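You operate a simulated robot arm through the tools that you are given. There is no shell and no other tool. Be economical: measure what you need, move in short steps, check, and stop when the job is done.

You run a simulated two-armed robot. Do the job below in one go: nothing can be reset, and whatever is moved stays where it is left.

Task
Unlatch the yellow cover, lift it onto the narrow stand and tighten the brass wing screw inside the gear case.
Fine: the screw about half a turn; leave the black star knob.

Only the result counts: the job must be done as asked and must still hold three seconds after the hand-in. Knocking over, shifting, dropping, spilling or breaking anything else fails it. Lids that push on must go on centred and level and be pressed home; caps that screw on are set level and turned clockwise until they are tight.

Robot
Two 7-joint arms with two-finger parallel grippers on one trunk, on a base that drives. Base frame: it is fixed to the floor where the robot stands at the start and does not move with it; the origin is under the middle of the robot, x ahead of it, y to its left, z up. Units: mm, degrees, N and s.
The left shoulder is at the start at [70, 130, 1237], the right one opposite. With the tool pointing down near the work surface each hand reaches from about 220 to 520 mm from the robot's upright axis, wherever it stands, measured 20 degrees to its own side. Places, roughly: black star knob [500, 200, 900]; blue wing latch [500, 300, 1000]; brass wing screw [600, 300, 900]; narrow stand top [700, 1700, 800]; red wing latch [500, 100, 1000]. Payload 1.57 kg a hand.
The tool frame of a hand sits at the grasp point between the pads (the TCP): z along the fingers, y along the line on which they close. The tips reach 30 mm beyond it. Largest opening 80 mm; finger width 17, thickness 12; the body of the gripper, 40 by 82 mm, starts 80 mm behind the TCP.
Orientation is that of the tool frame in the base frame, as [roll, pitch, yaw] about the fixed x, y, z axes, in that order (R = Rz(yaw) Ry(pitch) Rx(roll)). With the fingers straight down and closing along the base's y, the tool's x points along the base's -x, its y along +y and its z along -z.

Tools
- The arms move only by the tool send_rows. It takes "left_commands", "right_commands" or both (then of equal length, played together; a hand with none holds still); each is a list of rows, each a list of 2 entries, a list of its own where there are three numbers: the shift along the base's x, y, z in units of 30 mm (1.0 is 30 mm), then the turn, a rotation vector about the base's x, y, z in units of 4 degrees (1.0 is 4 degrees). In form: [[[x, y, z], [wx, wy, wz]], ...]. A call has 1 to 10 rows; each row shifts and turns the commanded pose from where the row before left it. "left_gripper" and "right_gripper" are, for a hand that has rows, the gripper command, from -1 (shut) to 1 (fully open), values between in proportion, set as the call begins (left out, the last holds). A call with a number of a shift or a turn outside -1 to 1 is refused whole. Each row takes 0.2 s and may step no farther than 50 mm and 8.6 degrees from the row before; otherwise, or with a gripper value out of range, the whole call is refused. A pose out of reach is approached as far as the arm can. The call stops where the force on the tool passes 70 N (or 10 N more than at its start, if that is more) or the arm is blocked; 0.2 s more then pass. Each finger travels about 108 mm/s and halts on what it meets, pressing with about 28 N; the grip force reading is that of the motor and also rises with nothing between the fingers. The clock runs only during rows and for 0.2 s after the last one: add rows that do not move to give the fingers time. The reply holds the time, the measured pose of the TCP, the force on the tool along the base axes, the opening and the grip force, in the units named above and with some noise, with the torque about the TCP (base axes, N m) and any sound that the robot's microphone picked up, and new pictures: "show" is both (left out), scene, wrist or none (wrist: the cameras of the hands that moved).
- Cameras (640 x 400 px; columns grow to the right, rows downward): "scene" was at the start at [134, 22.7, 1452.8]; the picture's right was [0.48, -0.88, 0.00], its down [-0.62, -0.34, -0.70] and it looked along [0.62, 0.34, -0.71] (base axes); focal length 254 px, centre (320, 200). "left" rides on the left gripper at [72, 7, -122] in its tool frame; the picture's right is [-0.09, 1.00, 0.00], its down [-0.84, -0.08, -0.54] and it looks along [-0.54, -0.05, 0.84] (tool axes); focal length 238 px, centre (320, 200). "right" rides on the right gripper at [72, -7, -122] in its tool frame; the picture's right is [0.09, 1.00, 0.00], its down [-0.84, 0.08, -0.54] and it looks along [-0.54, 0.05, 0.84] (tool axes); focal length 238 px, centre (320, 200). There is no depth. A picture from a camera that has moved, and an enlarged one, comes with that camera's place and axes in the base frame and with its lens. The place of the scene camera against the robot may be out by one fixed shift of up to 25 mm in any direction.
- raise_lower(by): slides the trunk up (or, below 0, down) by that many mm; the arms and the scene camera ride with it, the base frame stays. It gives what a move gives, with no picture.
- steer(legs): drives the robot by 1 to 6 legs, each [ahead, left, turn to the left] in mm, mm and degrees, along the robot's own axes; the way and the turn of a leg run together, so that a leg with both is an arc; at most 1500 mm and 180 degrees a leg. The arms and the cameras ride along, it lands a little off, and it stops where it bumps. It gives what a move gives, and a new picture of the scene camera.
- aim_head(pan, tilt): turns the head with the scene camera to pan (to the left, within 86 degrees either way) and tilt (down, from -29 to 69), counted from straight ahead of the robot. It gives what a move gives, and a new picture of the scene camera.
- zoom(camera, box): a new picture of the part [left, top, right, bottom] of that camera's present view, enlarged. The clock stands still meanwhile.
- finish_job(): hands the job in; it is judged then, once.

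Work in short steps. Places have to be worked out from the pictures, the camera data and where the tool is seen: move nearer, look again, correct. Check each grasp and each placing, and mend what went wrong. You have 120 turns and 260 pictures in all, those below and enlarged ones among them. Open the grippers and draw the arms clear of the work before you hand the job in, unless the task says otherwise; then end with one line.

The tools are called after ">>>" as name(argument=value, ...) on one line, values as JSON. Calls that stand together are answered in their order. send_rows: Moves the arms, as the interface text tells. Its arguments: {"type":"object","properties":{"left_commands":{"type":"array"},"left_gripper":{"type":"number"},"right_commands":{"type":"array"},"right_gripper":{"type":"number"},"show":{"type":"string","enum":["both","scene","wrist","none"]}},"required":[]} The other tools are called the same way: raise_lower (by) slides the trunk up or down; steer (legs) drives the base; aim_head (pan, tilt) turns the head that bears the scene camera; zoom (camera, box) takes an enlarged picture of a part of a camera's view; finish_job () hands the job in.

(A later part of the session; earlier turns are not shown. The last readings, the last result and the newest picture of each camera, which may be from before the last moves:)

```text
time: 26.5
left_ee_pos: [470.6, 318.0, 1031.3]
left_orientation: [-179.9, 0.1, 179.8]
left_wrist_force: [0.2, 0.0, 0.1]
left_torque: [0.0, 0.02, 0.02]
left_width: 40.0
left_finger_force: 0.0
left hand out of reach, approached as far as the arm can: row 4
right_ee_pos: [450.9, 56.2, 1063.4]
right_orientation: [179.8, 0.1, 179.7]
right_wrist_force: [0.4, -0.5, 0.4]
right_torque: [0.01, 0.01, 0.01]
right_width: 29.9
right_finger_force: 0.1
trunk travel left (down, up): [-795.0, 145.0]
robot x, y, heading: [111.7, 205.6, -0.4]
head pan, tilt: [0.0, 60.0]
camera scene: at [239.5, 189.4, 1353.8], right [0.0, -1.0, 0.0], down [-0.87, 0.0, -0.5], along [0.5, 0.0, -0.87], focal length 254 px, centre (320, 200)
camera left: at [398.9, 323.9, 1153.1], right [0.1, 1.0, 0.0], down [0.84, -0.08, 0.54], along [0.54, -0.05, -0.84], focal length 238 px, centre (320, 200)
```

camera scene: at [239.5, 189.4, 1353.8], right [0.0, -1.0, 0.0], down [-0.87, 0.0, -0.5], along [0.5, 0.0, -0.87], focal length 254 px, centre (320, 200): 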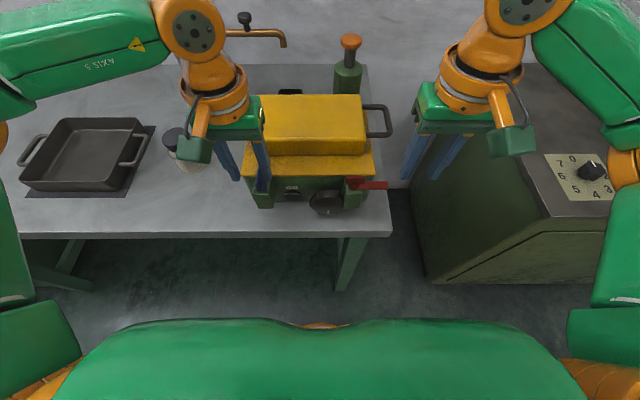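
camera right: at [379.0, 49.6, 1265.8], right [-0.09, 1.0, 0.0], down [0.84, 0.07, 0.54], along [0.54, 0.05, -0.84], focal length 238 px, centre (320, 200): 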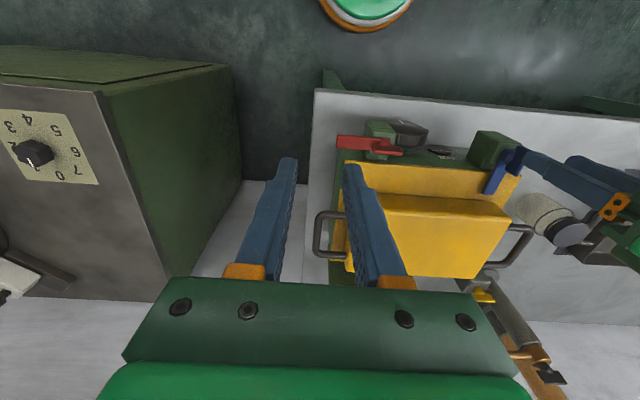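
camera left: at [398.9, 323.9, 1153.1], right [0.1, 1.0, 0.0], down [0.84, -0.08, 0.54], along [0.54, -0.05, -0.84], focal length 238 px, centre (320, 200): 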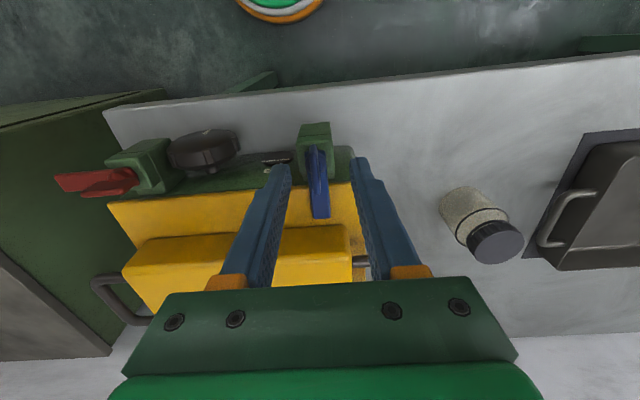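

Lower trunk helps. I raise the hands and lower the trunk further to get more comfortable reach.

>>> send_rows(left_commands=[[[-0.6, 0.3, 1], [0, 0, 0]], [[-0.4, 0.3, 1], [0, 0, 0]], [[0, 0, 1], [0, 0, 0]], [[0, 0, 1], [0, 0, 0]], [[0, 0, 1], [0, 0, 0]]], right_commands=[[[0, 0, 1], [0, 0, 0]], [[0, 0, 1], [0, 0, 0]], [[0, 0, 1], [0, 0, 0]], [[0, 0, 1], [0, 0, 0]], [[0, 0, 1], [0, 0, 0]]], show="none")

>>> raise_lower(by=-150)

>>> send_rows(left_commands=[[[0.4, -0.3, 0], [0, 0, 0]], [[0.4, -0.2, 0], [0, 0, 0]], [[0.3, -0.1, 0], [0, 0, 0]], [[0, 0, 0], [0, 0, 0]]], show="both")

```text
time: 27.7
left_ee_pos: [431.6, 347.4, 1174.9]
left_orientation: [-179.8, 0.2, 179.7]
left_wrist_force: [-0.7, -0.2, -0.3]
left_torque: [-0.03, -0.02, -0.02]
left_width: 39.8
left_finger_force: 0.0
left hand out of reach, approached as far as the arm can: row 5
right_ee_pos: [449.7, 59.3, 1213.1]
right_orientation: [179.8, 0.3, 179.8]
right_wrist_force: [-0.7, 0.2, -0.4]
right_torque: [0.0, -0.03, -0.02]
right_width: 30.1
right_finger_force: 0.0
trunk travel left (down, up): [-795.0, 145.0]
robot x, y, heading: [111.0, 209.2, -0.1]
head pan, tilt: [0.0, 60.0]
```

```text
time: 29.4
left_ee_pos: [432.0, 345.7, 1025.1]
left_orientation: [179.9, 0.2, 179.8]
left_wrist_force: [-0.7, 0.3, 0.6]
left_torque: [-0.02, -0.01, -0.01]
left_width: 40.0
left_finger_force: 0.1
right_ee_pos: [452.6, 56.6, 1061.8]
right_orientation: [179.8, 0.1, 179.7]
right_wrist_force: [0.8, 0.2, 0.1]
right_torque: [0.01, -0.01, 0.02]
right_width: 30.3
right_finger_force: 0.0
trunk travel left (down, up): [-645.0, 295.0]
robot x, y, heading: [111.5, 207.4, -0.3]
head pan, tilt: [0.0, 60.0]
```

```text
time: 30.4
left_ee_pos: [449.4, 350.5, 1012.3]
left_orientation: [-179.8, 0.2, 179.8]
left_wrist_force: [0.0, 0.3, -0.2]
left_torque: [-0.03, -0.01, 0.02]
left_width: 39.9
left_finger_force: 0.2
left hand out of reach, approached as far as the arm can: row 1, 2, 3
right_ee_pos: [452.2, 56.8, 1062.3]
right_orientation: [180.0, 0.2, 179.7]
right_wrist_force: [0.1, 0.2, -1.0]
right_torque: [0.0, -0.01, -0.05]
right_width: 30.0
right_finger_force: 0.1
trunk travel left (down, up): [-645.0, 295.0]
robot x, y, heading: [110.8, 211.9, -0.6]
head pan, tilt: [0.0, 60.0]
camera scene: at [240.0, 189.6, 1203.7], right [0.0, -1.0, 0.0], down [-0.87, 0.0, -0.5], along [0.5, 0.0, -0.87], focal length 254 px, centre (320, 200)
camera left: at [378.7, 357.3, 1133.4], right [0.1, 1.0, 0.0], down [0.84, -0.08, 0.54], along [0.54, -0.05, -0.84], focal length 238 px, centre (320, 200)
```

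scene: 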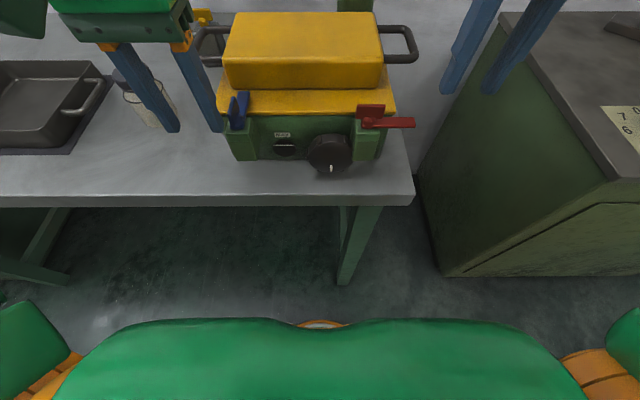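
left: 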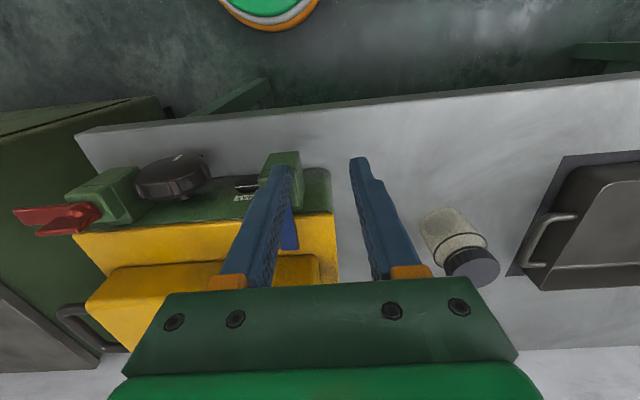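

Lowering too far is worse; the arm wants the shoulder high. I raise the trunk back fully and test the left arm's reach again.

>>> raise_lower(by=230)

>>> send_rows(left_commands=[[[0, 0.6, -0.7], [0, 0, 0]], [[0, 0.6, -0.7], [0, 0, 0]], [[0, 0.6, -0.7], [0, 0, 0]], [[0, 0, -0.7], [0, 0, 0]], [[0, 0, -0.7], [0, 0, 0]]], right_commands=[[[0, 0, -0.7], [0, 0, 0]], [[0, 0, -0.7], [0, 0, 0]], [[0, 0, -0.7], [0, 0, 0]], [[0, 0, -0.7], [0, 0, 0]], [[0, 0, -0.7], [0, 0, 0]]], show="scene")

```text
time: 32.9
left_ee_pos: [449.3, 350.9, 1242.2]
left_orientation: [-179.8, 0.2, 179.7]
left_wrist_force: [0.1, -0.3, 0.1]
left_torque: [0.01, -0.02, -0.01]
left_width: 39.7
left_finger_force: 0.0
right_ee_pos: [451.7, 56.8, 1292.8]
right_orientation: [179.9, 0.1, 179.8]
right_wrist_force: [-0.9, 0.2, -0.7]
right_torque: [0.03, -0.05, 0.01]
right_width: 30.0
right_finger_force: 0.1
trunk travel left (down, up): [-875.0, 65.0]
robot x, y, heading: [109.8, 209.4, -0.3]
head pan, tilt: [0.0, 60.0]
```

```text
time: 34.1
left_ee_pos: [450.8, 403.4, 1137.3]
left_orientation: [-179.7, 0.1, 179.8]
left_wrist_force: [0.2, 1.0, -0.1]
left_torque: [0.03, -0.01, -0.02]
left_width: 39.8
left_finger_force: 0.1
right_ee_pos: [451.8, 57.4, 1186.3]
right_orientation: [179.9, 0.1, 179.7]
right_wrist_force: [0.5, 0.5, -0.1]
right_torque: [0.02, -0.01, 0.0]
right_width: 29.8
right_finger_force: 0.1
trunk travel left (down, up): [-875.0, 65.0]
robot x, y, heading: [106.8, 210.0, -0.1]
head pan, tilt: [0.0, 60.0]
camera scene: at [240.9, 189.2, 1433.7], right [0.0, -1.0, 0.0], down [-0.87, 0.0, -0.5], along [0.5, 0.0, -0.87], focal length 254 px, centre (320, 200)
```

scene: 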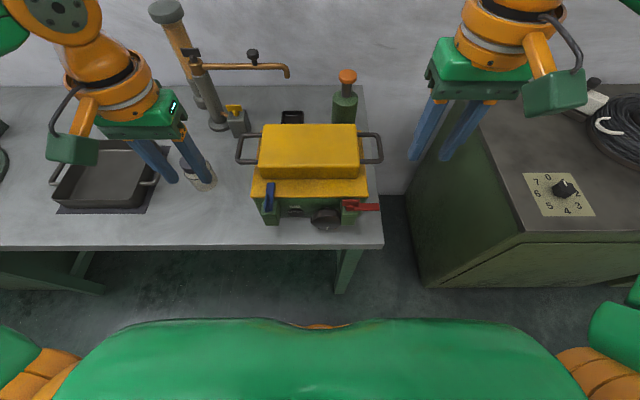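

I try left toward (477,314) at this height, then downwards.

>>> send_rows(left_commands=[[[0.2, -0.8, 0], [0, 0, 0]], [[0.2, -0.8, 0], [0, 0, 0]], [[0.2, -0.8, -0.3], [0, 0, 0]], [[0.2, -0.6, -0.5], [0, 0, 0]], [[0, 0, -0.8], [0, 0, 0]], [[0, 0, -0.8], [0, 0, 0]], [[0, 0, -0.8], [0, 0, 0]]], show="none")

```text
time: 35.7
left_ee_pos: [469.5, 325.2, 1041.5]
left_orientation: [-179.9, 0.2, 179.8]
left_wrist_force: [0.5, 0.3, -0.7]
left_torque: [0.02, -0.01, -0.05]
left_width: 39.9
left_finger_force: 0.1
left hand out of reach, approached as far as the arm can: row 4, 7
right_ee_pos: [451.1, 58.3, 1188.1]
right_orientation: [179.9, 0.1, 179.7]
right_wrist_force: [0.0, -0.5, 0.4]
right_torque: [0.03, -0.01, 0.01]
right_width: 30.1
right_finger_force: 0.0
trunk travel left (down, up): [-875.0, 65.0]
robot x, y, heading: [112.2, 207.3, -0.5]
head pan, tilt: [0.0, 60.0]
```

The left arm's limit is inward; I test whether it can reach out towards the left handle zone (≈(545,390,1100)), looking from above.

>>> send_rows(left_commands=[[[0, 0.6, 0.7], [0, 0, 0]], [[0, 0.8, 0.7], [0, 0, 0]], [[0.4, 0.7, 0.5], [0, 0, 0]], [[0.7, 0, 0], [0, 0, 0]], [[0.7, 0, 0], [0, 0, 0]], [[0.6, 0, 0], [0, 0, 0]]], show="both")

```text
time: 37.1
left_ee_pos: [541.0, 389.2, 1100.1]
left_orientation: [-179.6, 0.0, 179.8]
left_wrist_force: [0.6, 0.6, 0.1]
left_torque: [-0.01, 0.0, 0.0]
left_width: 40.0
left_finger_force: 0.1
right_ee_pos: [453.3, 57.4, 1188.3]
right_orientation: [179.9, 0.0, 179.7]
right_wrist_force: [-0.3, 0.4, -0.1]
right_torque: [-0.03, 0.01, 0.0]
right_width: 30.2
right_finger_force: 0.1
trunk travel left (down, up): [-875.0, 65.0]
robot x, y, heading: [111.3, 204.8, -0.1]
head pan, tilt: [0.0, 60.0]
camera scene: at [241.1, 190.5, 1433.6], right [0.0, -1.0, 0.0], down [-0.87, 0.0, -0.5], along [0.5, 0.0, -0.87], focal length 254 px, centre (320, 200)
camera left: at [469.0, 396.1, 1220.8], right [0.1, 1.0, 0.0], down [0.84, -0.08, 0.54], along [0.54, -0.06, -0.84], focal length 238 px, centre (320, 200)
```

scene: 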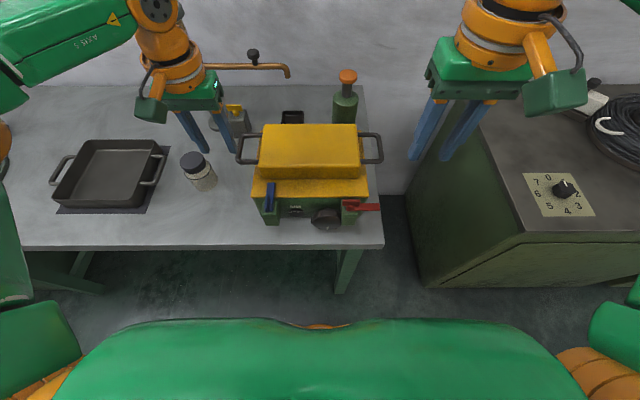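
left: 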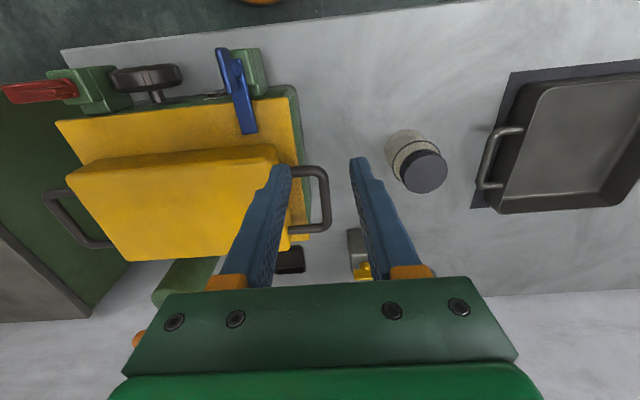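

Left reaches well when the target is further to its left. I retract it a bit and shift the robot 80 mm to the right so the blue latch falls in its range.

>>> send_rows(left_commands=[[[-1, 0, 0], [0, 0, 0]], [[-1, 0, 0], [0, 0, 0]], [[-0.4, 0, 0], [0, 0, 0]]], show="none")

>>> steer(legs=[[0, -80, 0]])

>>> zoom(camera="left", box=[220, 80, 420, 240])

```text
time: 37.9
left_ee_pos: [470.0, 388.9, 1099.6]
left_orientation: [-179.7, 0.2, 179.8]
left_wrist_force: [0.2, -0.9, 0.5]
left_torque: [0.01, 0.02, -0.01]
left_width: 40.1
left_finger_force: 0.1
right_ee_pos: [451.0, 57.4, 1187.3]
right_orientation: [179.9, 0.1, 179.7]
right_wrist_force: [-0.1, 0.4, 0.0]
right_torque: [0.03, 0.0, 0.02]
right_width: 30.3
right_finger_force: 0.2
trunk travel left (down, up): [-875.0, 65.0]
robot x, y, heading: [112.0, 204.8, -0.3]
head pan, tilt: [0.0, 60.0]
```

```text
time: 38.9
left_ee_pos: [469.2, 316.7, 1099.8]
left_orientation: [-179.4, 0.1, 179.8]
left_wrist_force: [0.3, 1.1, -0.3]
left_torque: [-0.07, -0.01, -0.01]
left_width: 39.9
left_finger_force: 0.0
right_ee_pos: [451.7, -12.4, 1189.2]
right_orientation: [-179.7, 0.1, 179.8]
right_wrist_force: [0.0, 0.5, -0.3]
right_torque: [-0.08, 0.03, 0.01]
right_width: 30.0
right_finger_force: 0.0
trunk travel left (down, up): [-875.0, 65.0]
robot x, y, heading: [111.2, 128.5, -0.4]
head pan, tilt: [0.0, 60.0]
camera scene: at [239.7, 120.9, 1433.7], right [0.0, -1.0, 0.01], down [-0.87, 0.0, -0.5], along [0.5, -0.01, -0.87], focal length 254 px, centre (320, 200)
```

scene: 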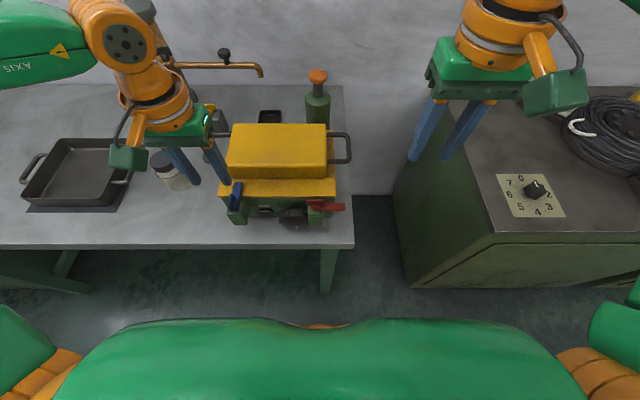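

```text
2.50 times, centred on (320, 160) of left
camera zoom: at [398.0, 324.2, 1220.5], right [0.09, 1.0, -0.01], down [0.84, -0.07, 0.54], along [0.54, -0.06, -0.84], focal length 596 px, centre (320, 300)
```

zoom: 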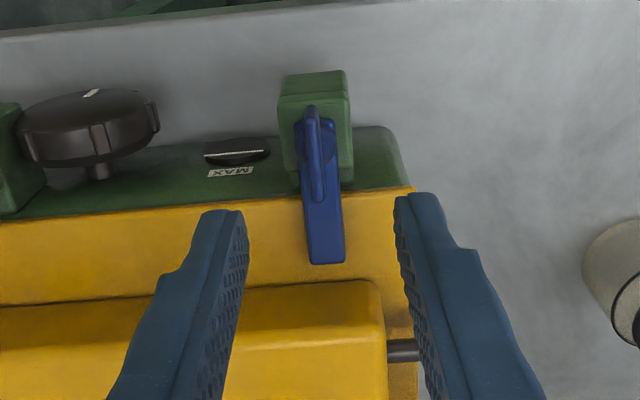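

Blue wing now computed at ≈(477,312.5). I lower the left hand onto it, at (480,313,996).

>>> send_rows(left_commands=[[[0.36, -0.13, -0.8], [0, 0, 0]], [[0, 0, -0.9], [0, 0, 0]], [[0, 0, -0.9], [0, 0, 0]], [[0, 0, -0.5], [0, 0, 0]], [[0, 0, -0.35], [0, 0, 0]], [[0, 0, 0], [0, 0, 0]]], show="wrist")

>>> zoom(camera="left", box=[240, 100, 400, 220])

```text
time: 40.3
left_ee_pos: [481.4, 305.1, 995.6]
left_orientation: [-179.8, 0.1, 179.8]
left_wrist_force: [0.1, 0.7, 0.0]
left_torque: [-0.03, -0.01, 0.02]
left_width: 40.3
left_finger_force: 0.0
right_ee_pos: [450.5, -20.1, 1188.0]
right_orientation: [179.9, 0.1, 179.9]
right_wrist_force: [0.2, 0.7, 0.1]
right_torque: [0.0, -0.02, 0.0]
right_width: 29.8
right_finger_force: 0.0
trunk travel left (down, up): [-875.0, 65.0]
robot x, y, heading: [112.0, 128.1, -0.1]
head pan, tilt: [0.0, 60.0]
camera left: at [409.3, 312.1, 1116.5], right [0.09, 1.0, 0.0], down [0.84, -0.08, 0.54], along [0.54, -0.05, -0.84], focal length 238 px, centre (320, 200)
```

left: 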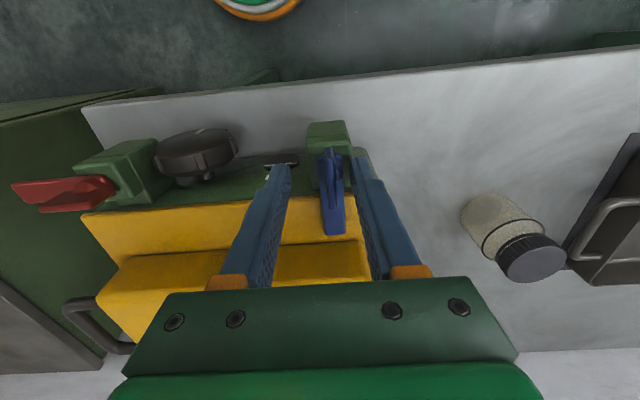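

```text
3.33 times, centred on (320, 160) of left
camera zoom: at [409.3, 312.1, 1116.5], right [0.09, 1.0, 0.0], down [0.84, -0.08, 0.54], along [0.54, -0.05, -0.84], focal length 794 px, centre (320, 333)
```

zoom: 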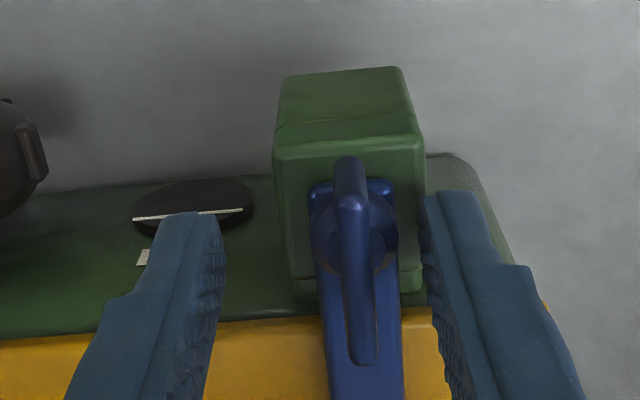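

I centre by +7.5 mm in y and close on the blue latch.

>>> send_rows(left_commands=[[[0, 0.25, 0], [0, 0, 0]], [[0, 0, 0], [0, 0, 0]]], show="none")

>>> send_rows(left_commands=[[[0, 0, 0], [0, 0, 0]], [[0, 0, 0], [0, 0, 0]], [[0, 0, 0], [0, 0, 1]], [[0, 0, 0], [0, 0, 1]], [[0, 0, 0], [0, 0, 0]]], left_gripper=-1, show="wrist")

```text
time: 40.9
left_ee_pos: [480.2, 311.9, 995.8]
left_orientation: [-179.8, 0.1, 179.8]
left_wrist_force: [-0.1, -0.4, -0.4]
left_torque: [0.01, 0.0, -0.03]
left_width: 40.0
left_finger_force: 0.1
right_ee_pos: [450.6, -19.8, 1189.1]
right_orientation: [179.9, 0.1, 179.7]
right_wrist_force: [-0.6, -0.1, 0.1]
right_torque: [-0.04, -0.04, -0.01]
right_width: 29.9
right_finger_force: 0.0
trunk travel left (down, up): [-875.0, 65.0]
robot x, y, heading: [109.6, 128.6, -0.2]
head pan, tilt: [0.0, 60.0]
```

```text
time: 42.1
left_ee_pos: [478.0, 313.8, 996.9]
left_orientation: [-179.9, 0.0, -172.2]
left_wrist_force: [-5.1, -3.1, -20.1]
left_torque: [-0.01, -0.43, -0.03]
left_width: 17.8
left_finger_force: 32.1
right_ee_pos: [451.4, -20.2, 1186.7]
right_orientation: [179.9, 0.1, 179.8]
right_wrist_force: [-0.2, -0.1, -0.4]
right_torque: [-0.02, -0.02, 0.01]
right_width: 29.9
right_finger_force: 0.0
trunk travel left (down, up): [-875.0, 65.0]
robot x, y, heading: [112.0, 129.1, -0.1]
head pan, tilt: [0.0, 60.0]
camera left: at [409.1, 309.2, 1117.1], right [-0.05, 1.0, 0.0], down [0.84, 0.04, 0.54], along [0.54, 0.02, -0.84], focal length 238 px, centre (320, 200)
```

left: 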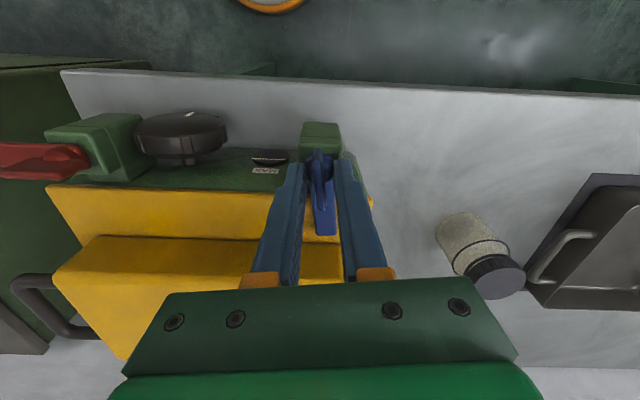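

It seems to follow counter-clockwise. I continue.

>>> send_rows(left_commands=[[[0, 0, 0], [0, 0, 1]], [[0, 0, 0], [0, 0, 1]], [[0, 0, 0], [0, 0, 1]], [[0, 0, 0], [0, 0, 1]], [[0, 0, 0], [0, 0, 0]]], show="wrist")

```text
time: 43.3
left_ee_pos: [479.9, 313.1, 997.0]
left_orientation: [-179.8, 0.0, -156.1]
left_wrist_force: [-9.5, -5.1, -26.2]
left_torque: [-0.12, 0.36, 0.0]
left_width: 17.9
left_finger_force: 32.4
right_ee_pos: [450.4, -20.9, 1188.0]
right_orientation: [180.0, 0.1, 179.8]
right_wrist_force: [-1.0, 0.3, -0.1]
right_torque: [0.01, 0.02, 0.0]
right_width: 30.0
right_finger_force: 0.0
trunk travel left (down, up): [-875.0, 65.0]
robot x, y, heading: [110.6, 130.2, -0.2]
head pan, tilt: [0.0, 60.0]
camera left: at [412.7, 289.6, 1117.9], right [-0.32, 0.95, 0.0], down [0.8, 0.27, 0.54], along [0.52, 0.17, -0.84], focal length 238 px, centre (320, 200)
```

left: 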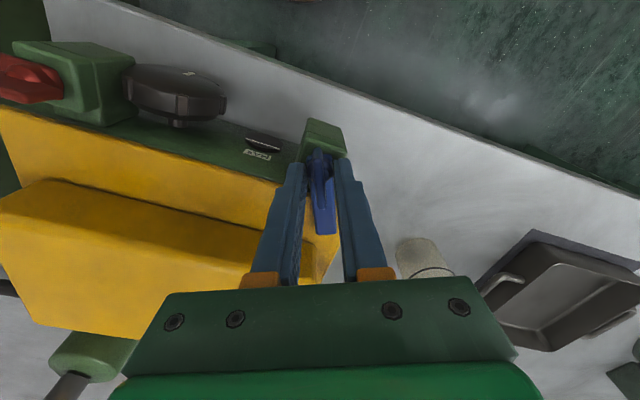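

>>> send_rows(left_commands=[[[0, 0, -0.03], [0, 0, 1]], [[0, 0, 0], [0, 0, 1]], [[0, 0, 0], [0, 0, 1]], [[0, 0, 0], [0, 0, 1]], [[0, 0, 0], [0, 0, 1]], [[0, 0, 0], [0, 0, 1]], [[0, 0, 0], [0, 0, 1]], [[0, 0, 0], [0, 0, 1]], [[0, 0, 0], [0, 0, 0]]], show="none")

```text
time: 45.3
left_ee_pos: [480.0, 314.4, 996.2]
left_orientation: [-179.7, 0.2, -124.2]
left_wrist_force: [-2.0, 0.5, -3.4]
left_torque: [0.33, -0.15, -0.02]
left_width: 17.6
left_finger_force: 33.1
right_ee_pos: [450.5, -19.5, 1189.3]
right_orientation: [179.9, 0.1, 179.8]
right_wrist_force: [-0.1, 0.4, 0.2]
right_torque: [-0.02, -0.01, 0.03]
right_width: 29.9
right_finger_force: 0.0
trunk travel left (down, up): [-875.0, 65.0]
robot x, y, heading: [112.1, 127.7, -0.2]
head pan, tilt: [0.0, 60.0]
```

Forces are small; I finish the turn to about 90°.

>>> send_rows(left_commands=[[[0, 0, 0], [0, 0, 1]], [[0, 0, 0], [0, 0, 1]], [[0, 0, 0], [0, 0, 1]], [[0, 0, 0], [0, 0, 1]], [[0, 0, 0], [0, 0, 1]], [[0, 0, 0], [0, 0, 1]], [[0, 0, 0], [0, 0, 1]], [[0, 0, 0], [0, 0, 1]], [[0, 0, 0], [0, 0, 0.5]], [[0, 0, 0], [0, 0, 0]]], show="wrist")

```text
time: 47.5
left_ee_pos: [479.5, 312.8, 997.3]
left_orientation: [-179.8, 0.2, -90.2]
left_wrist_force: [2.6, 2.3, 5.4]
left_torque: [0.3, 0.0, 0.0]
left_width: 17.6
left_finger_force: 32.4
right_ee_pos: [450.9, -19.6, 1188.6]
right_orientation: [179.9, 0.1, 179.9]
right_wrist_force: [0.1, -0.2, 0.5]
right_torque: [0.03, 0.03, -0.01]
right_width: 29.8
right_finger_force: 0.0
trunk travel left (down, up): [-875.0, 65.0]
robot x, y, heading: [112.8, 127.1, 0.2]
head pan, tilt: [0.0, 60.0]
camera left: at [473.0, 241.1, 1117.9], right [-1.0, 0.09, 0.0], down [0.08, 0.84, 0.54], along [0.05, 0.54, -0.84], focal length 238 px, centre (320, 200)
```

left: 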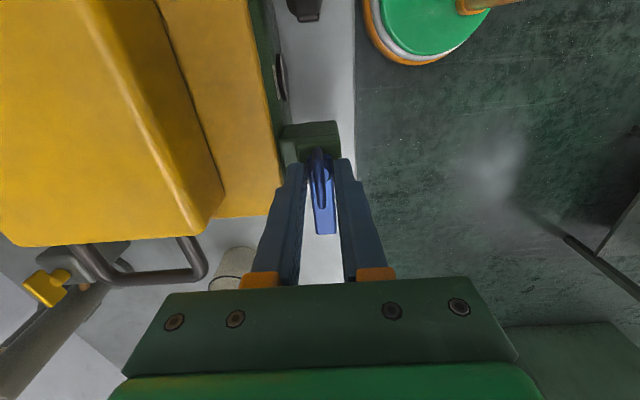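

Blue latch is at 90°, arm pointing clear outward. I release, lift and turn the wrist back.

>>> send_rows(left_commands=[[[0, 0, 0], [0, 0, 0]], [[0, 0, 0.5], [0, 0, 0]], [[0, 0, 1], [0, 0, 0]], [[0, 0, 1], [0, 0, 0]], [[0, 0, 1], [0, 0, 0]]], left_gripper=-0.25, show="none")

>>> send_rows(left_commands=[[[-0.5, 0.5, 0.7], [0, 0, -1]], [[-0.5, 0.5, 0.2], [0, 0, -1]], [[0, 0.5, 0], [0, 0, -1]], [[0, 0.5, 0], [0, 0, -1]], [[0, 0, 0], [0, 0, -1]], [[0, 0, 0], [0, 0, -1]], [[0, 0, 0], [0, 0, -1]], [[0, 0, 0], [0, 0, -1]], [[0, 0, 0], [0, 0, -1]], [[0, 0, 0], [0, 0, -1]]], show="none")

>>> send_rows(left_commands=[[[0, 0, 0], [0, 0, -1]], [[0, 0, 0], [0, 0, -1]], [[0, 0, 0], [0, 0, -1]], [[0, 0, 0], [0, 0, -1]], [[0, 0, 0], [0, 0, -1]], [[0, 0, 0], [0, 0, -1]], [[0, 0, 0], [0, 0, -1]], [[0, 0, 0], [0, 0, -1]], [[0, 0, 0], [0, 0, -1]], [[0, 0, 0], [0, 0, -1]]], show="none")

>>> send_rows(left_commands=[[[0, 0, 0], [0, 0, -1]], [[0, 0, 0], [0, 0, -1]], [[0, 0, 0], [0, 0, -0.5]]], show="wrist")

```text
time: 48.7
left_ee_pos: [478.0, 313.1, 1102.8]
left_orientation: [-179.8, 0.1, -90.1]
left_wrist_force: [0.4, -0.1, -0.2]
left_torque: [0.02, -0.02, -0.03]
left_width: 30.2
left_finger_force: 0.0
right_ee_pos: [450.9, -21.0, 1188.5]
right_orientation: [179.8, 0.1, 179.8]
right_wrist_force: [-0.6, 0.4, 0.5]
right_torque: [0.0, -0.02, 0.0]
right_width: 30.1
right_finger_force: 0.0
trunk travel left (down, up): [-875.0, 65.0]
robot x, y, heading: [110.8, 125.5, -0.1]
head pan, tilt: [0.0, 60.0]
```

```text
time: 50.9
left_ee_pos: [450.7, 374.2, 1128.7]
left_orientation: [-180.0, 0.1, -130.2]
left_wrist_force: [-0.8, -0.5, -1.3]
left_torque: [-0.01, 0.03, -0.02]
left_width: 30.0
left_finger_force: 0.1
right_ee_pos: [451.4, -20.5, 1187.9]
right_orientation: [179.9, 0.1, 179.8]
right_wrist_force: [0.1, 0.7, -0.6]
right_torque: [0.03, -0.02, 0.0]
right_width: 30.0
right_finger_force: 0.1
trunk travel left (down, up): [-875.0, 65.0]
robot x, y, heading: [107.5, 129.1, -0.2]
head pan, tilt: [0.0, 60.0]
```

```text
time: 53.1
left_ee_pos: [449.9, 372.0, 1128.1]
left_orientation: [-179.9, 0.1, -170.2]
left_wrist_force: [0.7, 0.5, 0.2]
left_torque: [0.0, 0.03, 0.01]
left_width: 29.8
left_finger_force: 0.0
right_ee_pos: [451.2, -19.5, 1187.8]
right_orientation: [179.8, 0.1, 179.8]
right_wrist_force: [0.2, 0.6, 0.3]
right_torque: [-0.01, 0.03, 0.01]
right_width: 30.1
right_finger_force: 0.0
trunk travel left (down, up): [-875.0, 65.0]
robot x, y, heading: [113.1, 132.3, -0.1]
head pan, tilt: [0.0, 60.0]
```

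```text
time: 53.9
left_ee_pos: [449.1, 372.7, 1128.2]
left_orientation: [-179.8, 0.0, 179.8]
left_wrist_force: [-0.1, -0.6, -0.3]
left_torque: [-0.01, 0.0, 0.03]
left_width: 29.8
left_finger_force: 0.0
right_ee_pos: [450.4, -19.8, 1187.5]
right_orientation: [179.8, 0.1, 179.8]
right_wrist_force: [0.1, 0.1, -0.3]
right_torque: [-0.01, 0.02, 0.01]
right_width: 30.1
right_finger_force: 0.1
trunk travel left (down, up): [-875.0, 65.0]
robot x, y, heading: [109.2, 123.9, 0.1]
head pan, tilt: [0.0, 60.0]
camera left: at [378.4, 379.6, 1248.9], right [0.1, 1.0, 0.0], down [0.84, -0.08, 0.54], along [0.54, -0.05, -0.84], focal length 238 px, centre (320, 200)
```

left: 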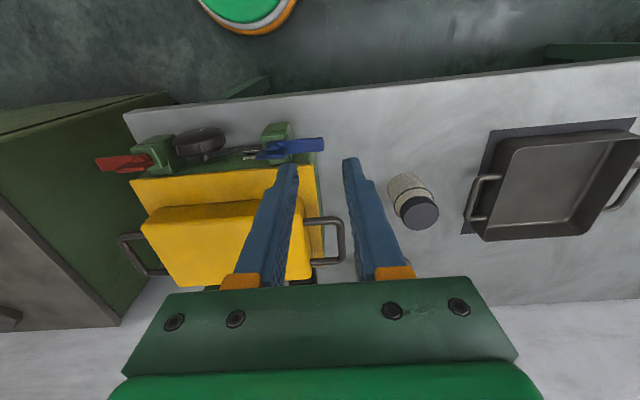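

Both latches are open. The handles' centre is at ≈(621, 385/67, 985), so I drive back left and 60 mm further ahead for symmetric reach.

>>> steer(legs=[[0, 98, 0], [60, 0, 0]])

>>> zoom(camera="left", box=[120, 80, 520, 330])

>>> zoom(camera="right", box=[120, 80, 520, 330])

```text
time: 55.6
left_ee_pos: [503.4, 469.3, 1130.1]
left_orientation: [-180.0, 0.6, 179.6]
left_wrist_force: [-1.2, -0.6, -0.6]
left_torque: [0.01, -0.09, 0.0]
left_width: 30.1
left_finger_force: 0.0
right_ee_pos: [502.7, 76.7, 1189.9]
right_orientation: [179.7, 0.7, 179.7]
right_wrist_force: [-0.9, -0.8, 0.0]
right_torque: [-0.02, -0.07, 0.03]
right_width: 30.1
right_finger_force: 0.0
trunk travel left (down, up): [-875.0, 65.0]
robot x, y, heading: [170.4, 229.8, -0.3]
head pan, tilt: [0.0, 60.0]
camera scene: at [289.3, 207.6, 1434.6], right [0.0, -1.0, 0.0], down [-0.86, 0.01, -0.51], along [0.51, 0.0, -0.86], focal length 254 px, centre (320, 200)
```

scene: 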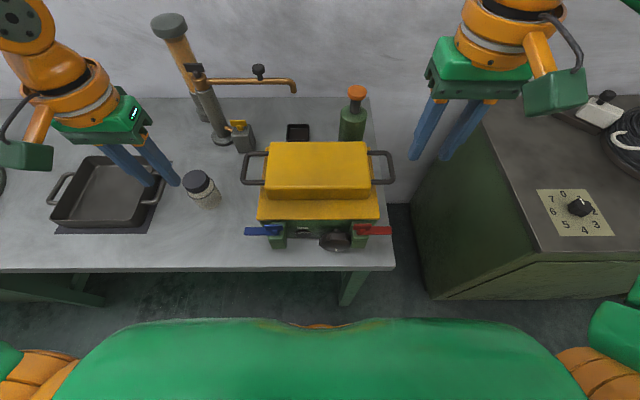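

```text
1.60 times, centred on (320, 205) of left
camera zoom: at [429.9, 476.0, 1251.7], right [0.1, 1.0, 0.0], down [0.83, -0.08, 0.55], along [0.55, -0.05, -0.83], focal length 381 px, centre (320, 192)
```

zoom: 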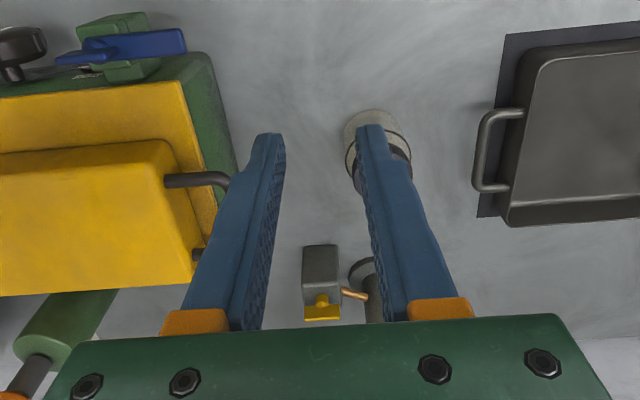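

```text
1.60 times, centred on (320, 205) of right
camera zoom: at [429.4, 68.3, 1313.0], right [-0.09, 1.0, 0.0], down [0.83, 0.07, 0.55], along [0.55, 0.05, -0.83], focal length 381 px, centre (320, 192)
```

zoom: 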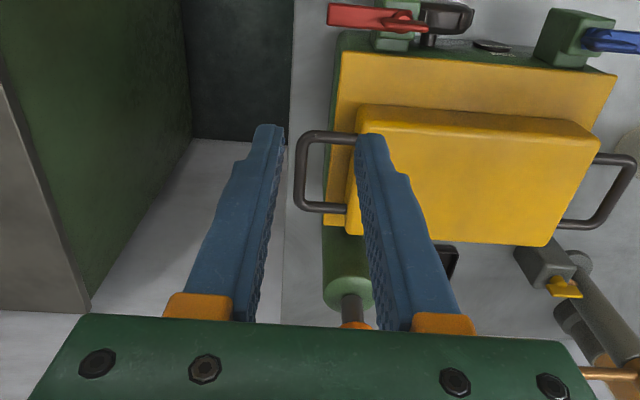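

Handle bars: right at ≈(624,66,985), left ≈(622,386,985), ~12 mm thick with ~20 mm gap to the cover. I bring both hands above the handles at z≈1070 with narrow opening.

>>> send_rows(left_commands=[[[0.8, -0.6, -0.4], [0, 0, 0]], [[0.8, -0.6, -0.4], [0, 0, 0]], [[0.8, -0.6, -0.4], [0, 0, 0]], [[0.8, -0.6, -0.4], [0, 0, 0]], [[0.6, -0.3, -0.2], [0, 0, 0]], [[0, 0, 0], [0, 0, 0]]], right_commands=[[[0.8, 0, -0.8], [0, 0, 0]], [[0.8, 0, -0.8], [0, 0, 0]], [[0.8, 0, -0.8], [0, 0, 0]], [[0.8, -0.1, -0.8], [0, 0, 0]], [[0.6, -0.1, -0.7], [0, 0, 0]], [[0, 0, 0], [0, 0, 0]]], left_gripper=-0.4, right_gripper=-0.4)

>>> zoom(camera="left", box=[240, 100, 400, 220])

>>> zoom(camera="right", box=[240, 100, 400, 220])

```text
time: 57.0
left_ee_pos: [598.0, 407.0, 1075.6]
left_orientation: [-179.8, 0.2, 179.8]
left_wrist_force: [-1.1, -0.1, 0.1]
left_torque: [0.02, -0.01, -0.04]
left_width: 23.8
left_finger_force: 0.1
left hand out of reach, approached as far as the arm can: row 4, 5
right_ee_pos: [625.6, 73.0, 1070.8]
right_orientation: [179.8, 0.1, 179.7]
right_wrist_force: [-0.5, 0.3, 0.0]
right_torque: [0.01, 0.01, 0.0]
right_width: 23.6
right_finger_force: 0.0
trunk travel left (down, up): [-875.0, 65.0]
robot x, y, heading: [170.2, 225.3, -0.2]
head pan, tilt: [0.0, 60.0]
camera scene: at [299.3, 209.9, 1433.8], right [0.0, -1.0, 0.0], down [-0.87, 0.0, -0.5], along [0.5, 0.0, -0.87], focal length 254 px, centre (320, 200)
camera right: at [553.2, 65.5, 1194.1], right [-0.09, 1.0, 0.0], down [0.84, 0.07, 0.54], along [0.54, 0.05, -0.84], focal length 238 px, centre (320, 200)
camera left: at [525.3, 413.7, 1197.6], right [0.1, 1.0, 0.0], down [0.83, -0.08, 0.55], along [0.54, -0.05, -0.84], focal length 238 px, centre (320, 200)
```

scene: 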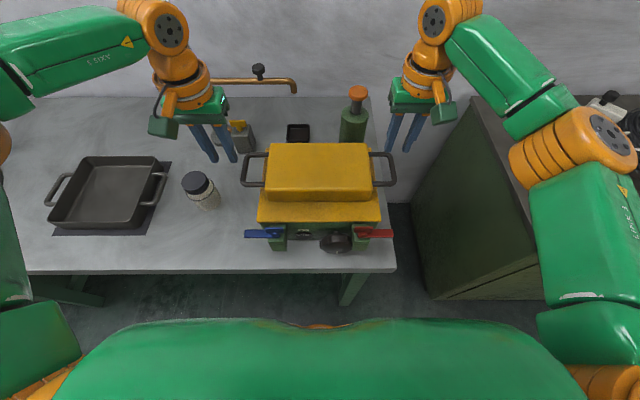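
right: 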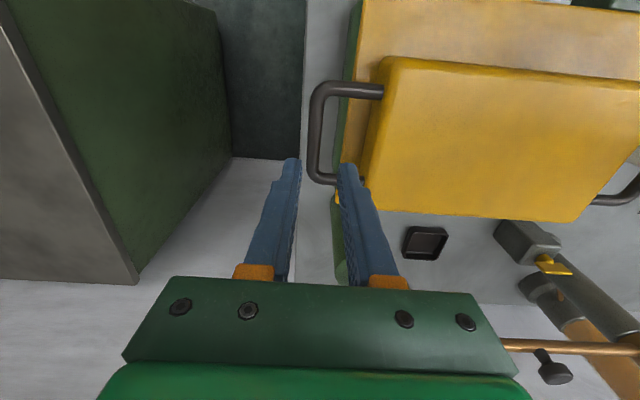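
left: 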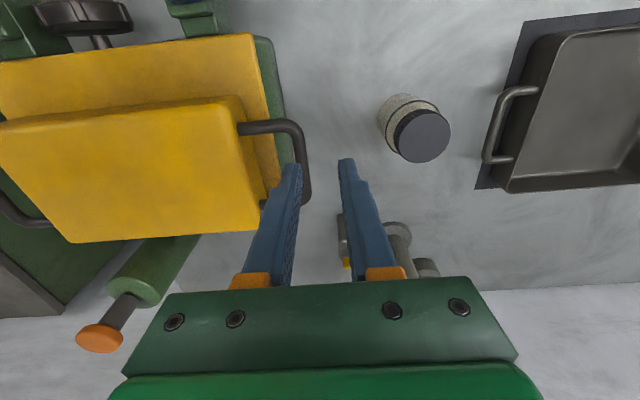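

```text
3.33 times, centred on (320, 160) of left
camera zoom: at [525.3, 413.7, 1197.6], right [0.1, 1.0, 0.0], down [0.83, -0.08, 0.55], along [0.54, -0.05, -0.84], focal length 794 px, centre (320, 333)
```

zoom: 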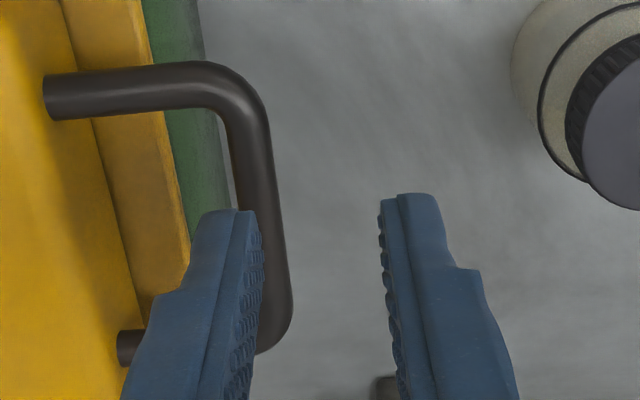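

```text
3.33 times, centred on (320, 160) of right
camera zoom: at [553.2, 65.5, 1194.1], right [-0.09, 1.0, 0.0], down [0.84, 0.07, 0.54], along [0.54, 0.05, -0.84], focal length 794 px, centre (320, 333)
```

zoom: 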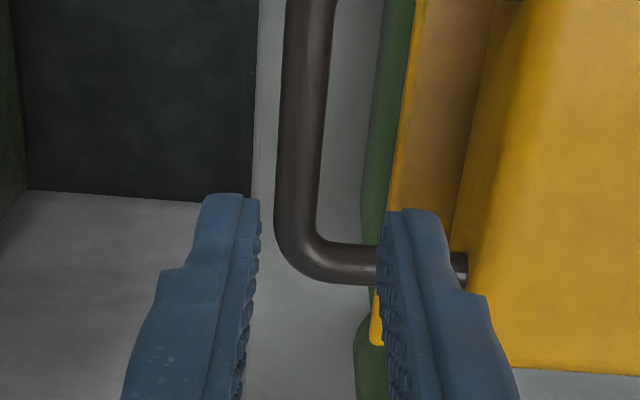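

Left is limited inward again, so I raise the hands and shift the robot 50 mm right, which suits both arms.

>>> send_rows(left_commands=[[[0, 0.2, 1], [0, 0, 0]], [[0, 0.2, 1], [0, 0, 0]]], right_commands=[[[0, 0, 1], [0, 0, 0]], [[0, 0, 1], [0, 0, 0]]], show="none")

>>> steer(legs=[[0, -50, 0]])

>>> send_rows(left_commands=[[[0, 0, 0], [0, 0, 0]]], right_commands=[[[0, 0, 0], [0, 0, 0]]], show="none")

```text
time: 57.6
left_ee_pos: [598.0, 419.5, 1136.0]
left_orientation: [-179.8, 0.2, 179.8]
left_wrist_force: [-0.1, -1.1, 0.2]
left_torque: [-0.01, 0.0, 0.0]
left_width: 24.1
left_finger_force: 0.1
right_ee_pos: [624.0, 72.6, 1132.3]
right_orientation: [180.0, 0.2, 179.8]
right_wrist_force: [0.1, -0.1, -0.7]
right_torque: [-0.01, -0.01, 0.04]
right_width: 23.8
right_finger_force: 0.1
trunk travel left (down, up): [-875.0, 65.0]
robot x, y, heading: [168.6, 229.0, -0.3]
head pan, tilt: [0.0, 60.0]
```

```text
time: 58.5
left_ee_pos: [598.2, 377.7, 1133.9]
left_orientation: [-179.4, 0.1, 179.8]
left_wrist_force: [-0.4, 0.8, 0.6]
left_torque: [-0.09, 0.01, -0.03]
left_width: 23.8
left_finger_force: 0.1
right_ee_pos: [624.6, 31.1, 1132.4]
right_orientation: [-179.8, 0.1, 179.8]
right_wrist_force: [0.1, 0.4, 0.3]
right_torque: [-0.08, 0.01, 0.0]
right_width: 23.7
right_finger_force: 0.0
trunk travel left (down, up): [-875.0, 65.0]
robot x, y, heading: [168.8, 176.6, -0.2]
head pan, tilt: [0.0, 60.0]
camera scene: at [300.3, 170.9, 1433.6], right [0.0, -1.0, 0.01], down [-0.87, 0.0, -0.5], along [0.5, -0.01, -0.87], focal length 254 px, centre (320, 200)
```

scene: 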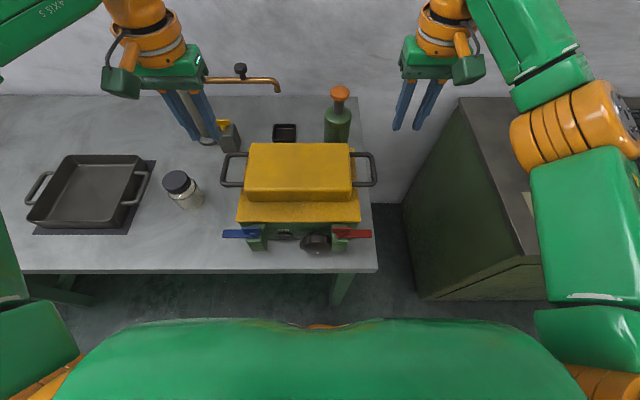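

```text
time: 59.0
left_ee_pos: [597.8, 367.2, 1137.5]
left_orientation: [-180.0, 0.1, 179.9]
left_wrist_force: [0.2, 0.2, 0.2]
left_torque: [0.01, 0.03, -0.01]
left_width: 24.0
left_finger_force: 0.1
right_ee_pos: [624.4, 21.0, 1130.3]
right_orientation: [179.7, 0.0, 179.9]
right_wrist_force: [0.6, -0.8, 0.4]
right_torque: [0.03, -0.02, -0.01]
right_width: 23.8
right_finger_force: 0.1
trunk travel left (down, up): [-875.0, 65.0]
robot x, y, heading: [170.5, 178.4, -0.2]
head pan, tilt: [0.0, 60.0]
```

I bring both hands above the bars at z≈1050.

>>> send_rows(left_commands=[[[0.6, 0.7, 0], [0, 0, 0]], [[0, 0, -0.9], [0, 0, 0]], [[0, 0, -1], [0, 0, 0]], [[0, 0, -1], [0, 0, 0]], [[0, 0, 0], [0, 0, 0]]], right_commands=[[[-0.2, 0.8, 0], [0, 0, 0]], [[0, 0.75, -0.7], [0, 0, 0]], [[0, 0, -1], [0, 0, 0]], [[0, 0, -1], [0, 0, 0]], [[0, 0, 0], [0, 0, 0]]], show="none")

>>> zoom(camera="left", box=[240, 80, 400, 200])

>>> zoom(camera="right", box=[240, 80, 400, 200])

```text
time: 60.1
left_ee_pos: [607.8, 393.0, 1047.5]
left_orientation: [-179.9, 0.1, 179.9]
left_wrist_force: [0.1, -0.3, -0.7]
left_torque: [0.02, -0.06, 0.02]
left_width: 24.0
left_finger_force: 0.0
left hand out of reach, approached as far as the arm can: row 1
right_ee_pos: [619.5, 69.5, 1051.3]
right_orientation: [179.8, 0.1, 179.8]
right_wrist_force: [0.4, 0.5, -0.8]
right_torque: [0.01, -0.02, -0.01]
right_width: 23.9
right_finger_force: 0.0
trunk travel left (down, up): [-875.0, 65.0]
robot x, y, heading: [171.0, 175.0, -0.4]
head pan, tilt: [0.0, 60.0]
```

```text
3.33 times, centred on (320, 140) of left
camera zoom: at [537.2, 399.7, 1168.5], right [0.1, 1.0, 0.0], down [0.83, -0.08, 0.55], along [0.54, -0.05, -0.84], focal length 794 px, centre (320, 400)
```

zoom: 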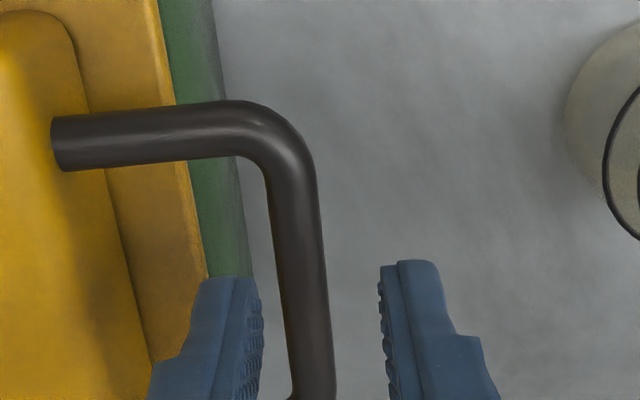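

```text
3.33 times, centred on (320, 140) of right
camera zoom: at [547.3, 60.8, 1174.0], right [-0.09, 1.0, 0.0], down [0.84, 0.07, 0.54], along [0.54, 0.05, -0.84], focal length 794 px, centre (320, 400)
```

zoom: 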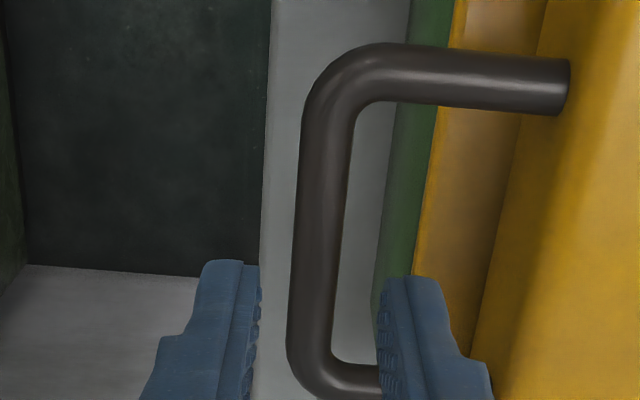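

Right is well placed; left needs a bit more inward reach. I sidestep left outward and shift the robot another 30 mm right.

>>> send_rows(left_commands=[[[0, 0.5, 0.5], [0, 0, 0]], [[0, 0.5, 0.5], [0, 0, 0]]], right_commands=[[[0, 0, 0.5], [0, 0, 0]], [[0, 0, 0.5], [0, 0, 0]]], show="none")

>>> steer(legs=[[0, -30, 0]])

>>> send_rows(left_commands=[[[0, 0, 0], [0, 0, 0]], [[0.3, 0, 0], [0, 0, 0]], [[0, 0, -0.5], [0, 0, 0]], [[0, 0, 0], [0, 0, 0]]], show="none")

```text
time: 60.8
left_ee_pos: [610.7, 423.2, 1076.3]
left_orientation: [-179.9, 0.1, 179.7]
left_wrist_force: [-1.3, 0.5, 0.5]
left_torque: [0.02, 0.0, 0.02]
left_width: 24.0
left_finger_force: 0.0
right_ee_pos: [618.1, 68.9, 1081.3]
right_orientation: [179.9, 0.1, 179.8]
right_wrist_force: [-0.1, 0.8, 0.4]
right_torque: [-0.04, -0.04, -0.01]
right_width: 24.0
right_finger_force: 0.0
trunk travel left (down, up): [-875.0, 65.0]
robot x, y, heading: [168.7, 177.3, -0.3]
head pan, tilt: [0.0, 60.0]
```

```text
time: 61.6
left_ee_pos: [610.5, 398.7, 1074.9]
left_orientation: [-179.6, 0.1, 179.8]
left_wrist_force: [-0.6, -0.1, 0.4]
left_torque: [-0.1, -0.01, 0.03]
left_width: 24.1
left_finger_force: 0.1
right_ee_pos: [619.6, 44.6, 1082.0]
right_orientation: [-179.8, 0.1, 179.8]
right_wrist_force: [0.1, -0.2, -0.5]
right_torque: [-0.03, 0.01, 0.03]
right_width: 24.0
right_finger_force: 0.0
trunk travel left (down, up): [-875.0, 65.0]
robot x, y, heading: [171.5, 145.7, -0.2]
head pan, tilt: [0.0, 60.0]
camera scene: at [299.9, 138.6, 1433.7], right [0.0, -1.0, 0.01], down [-0.87, 0.0, -0.5], along [0.5, -0.01, -0.87], focal length 254 px, centre (320, 200)
```

scene: 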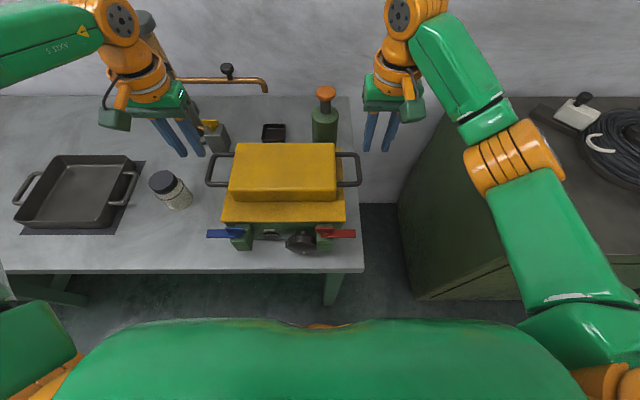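

```text
time: 62.6
left_ee_pos: [619.8, 391.3, 1061.9]
left_orientation: [-180.0, 0.1, 179.8]
left_wrist_force: [0.3, 0.2, 0.8]
left_torque: [0.0, -0.02, -0.02]
left_width: 24.3
left_finger_force: 0.2
right_ee_pos: [619.0, 39.5, 1080.6]
right_orientation: [179.8, 0.1, 179.8]
right_wrist_force: [-0.4, -0.8, 0.4]
right_torque: [0.0, -0.03, -0.02]
right_width: 23.8
right_finger_force: 0.0
trunk travel left (down, up): [-875.0, 65.0]
robot x, y, heading: [169.0, 148.0, -0.4]
head pan, tilt: [0.0, 60.0]
```

Both now reachable. I align: left −3 y, right +28 y, and come to z≈1030, then look.

>>> send_rows(left_commands=[[[-0.1, -0.1, 0], [0, 0, 0]], [[0, 0, -0.5], [0, 0, 0]], [[0, 0, -0.5], [0, 0, 0]], [[0, 0, 0], [0, 0, 0]]], right_commands=[[[-0.08, 0.9, 0], [0, 0, 0]], [[0, 0, -0.8], [0, 0, 0]], [[0, 0, -0.8], [0, 0, 0]], [[0, 0, 0], [0, 0, 0]]], show="none")

>>> zoom(camera="left", box=[240, 80, 400, 200])

>>> zoom(camera="right", box=[240, 80, 400, 200])

```text
time: 63.6
left_ee_pos: [611.9, 390.5, 1032.5]
left_orientation: [-179.8, 0.3, 179.8]
left_wrist_force: [-0.3, -0.3, 0.3]
left_torque: [0.03, 0.02, -0.01]
left_width: 23.9
left_finger_force: 0.0
left hand out of reach, approached as far as the arm can: row 3
right_ee_pos: [617.9, 66.4, 1033.0]
right_orientation: [179.8, 0.1, 179.7]
right_wrist_force: [-0.1, 0.4, 0.2]
right_torque: [-0.01, 0.02, -0.02]
right_width: 23.9
right_finger_force: 0.1
trunk travel left (down, up): [-875.0, 65.0]
robot x, y, heading: [171.6, 149.6, -0.1]
head pan, tilt: [0.0, 60.0]
```

```text
3.33 times, centred on (320, 140) of left
camera zoom: at [541.1, 396.8, 1152.7], right [0.1, 1.0, 0.0], down [0.83, -0.08, 0.55], along [0.54, -0.05, -0.84], focal length 794 px, centre (320, 400)
```

zoom: 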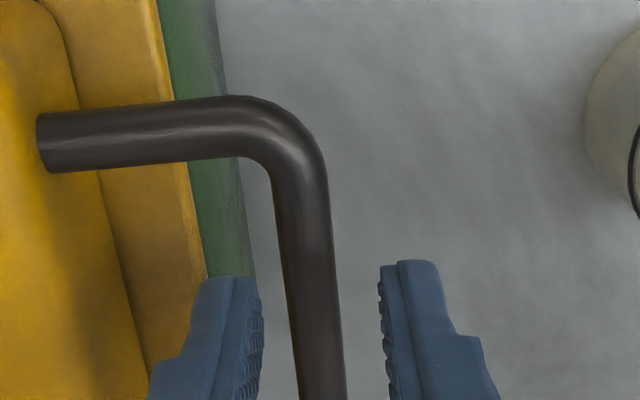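

```text
3.33 times, centred on (320, 140) of right
camera zoom: at [544.3, 59.2, 1156.3], right [-0.09, 1.0, 0.0], down [0.84, 0.07, 0.54], along [0.54, 0.05, -0.84], focal length 794 px, centre (320, 400)
```

zoom: 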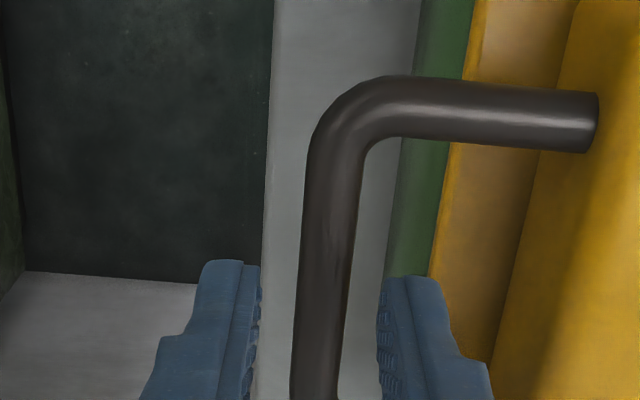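

Left is again clipped slightly when lower. I test whether a small yaw frees it (wrist joint limit).

>>> send_rows(left_commands=[[[0, 0.1, 0], [0, 0, 1]], [[0.2, -0.1, 0], [0, 0, 1]], [[0, 0, 0], [0, 0, 0]]], show="none")

```text
time: 64.4
left_ee_pos: [614.2, 390.9, 1032.4]
left_orientation: [-179.8, 0.4, -172.1]
left_wrist_force: [-0.3, -0.3, 1.0]
left_torque: [-0.02, 0.0, 0.0]
left_width: 24.0
left_finger_force: 0.1
left hand out of reach, approached as far as the arm can: row 2
right_ee_pos: [617.6, 66.6, 1032.2]
right_orientation: [179.9, 0.1, 179.7]
right_wrist_force: [0.0, -0.4, -1.1]
right_torque: [0.01, -0.03, 0.01]
right_width: 24.4
right_finger_force: 0.0
trunk travel left (down, up): [-875.0, 65.0]
robot x, y, heading: [168.2, 148.0, -0.3]
head pan, tilt: [0.0, 60.0]
```

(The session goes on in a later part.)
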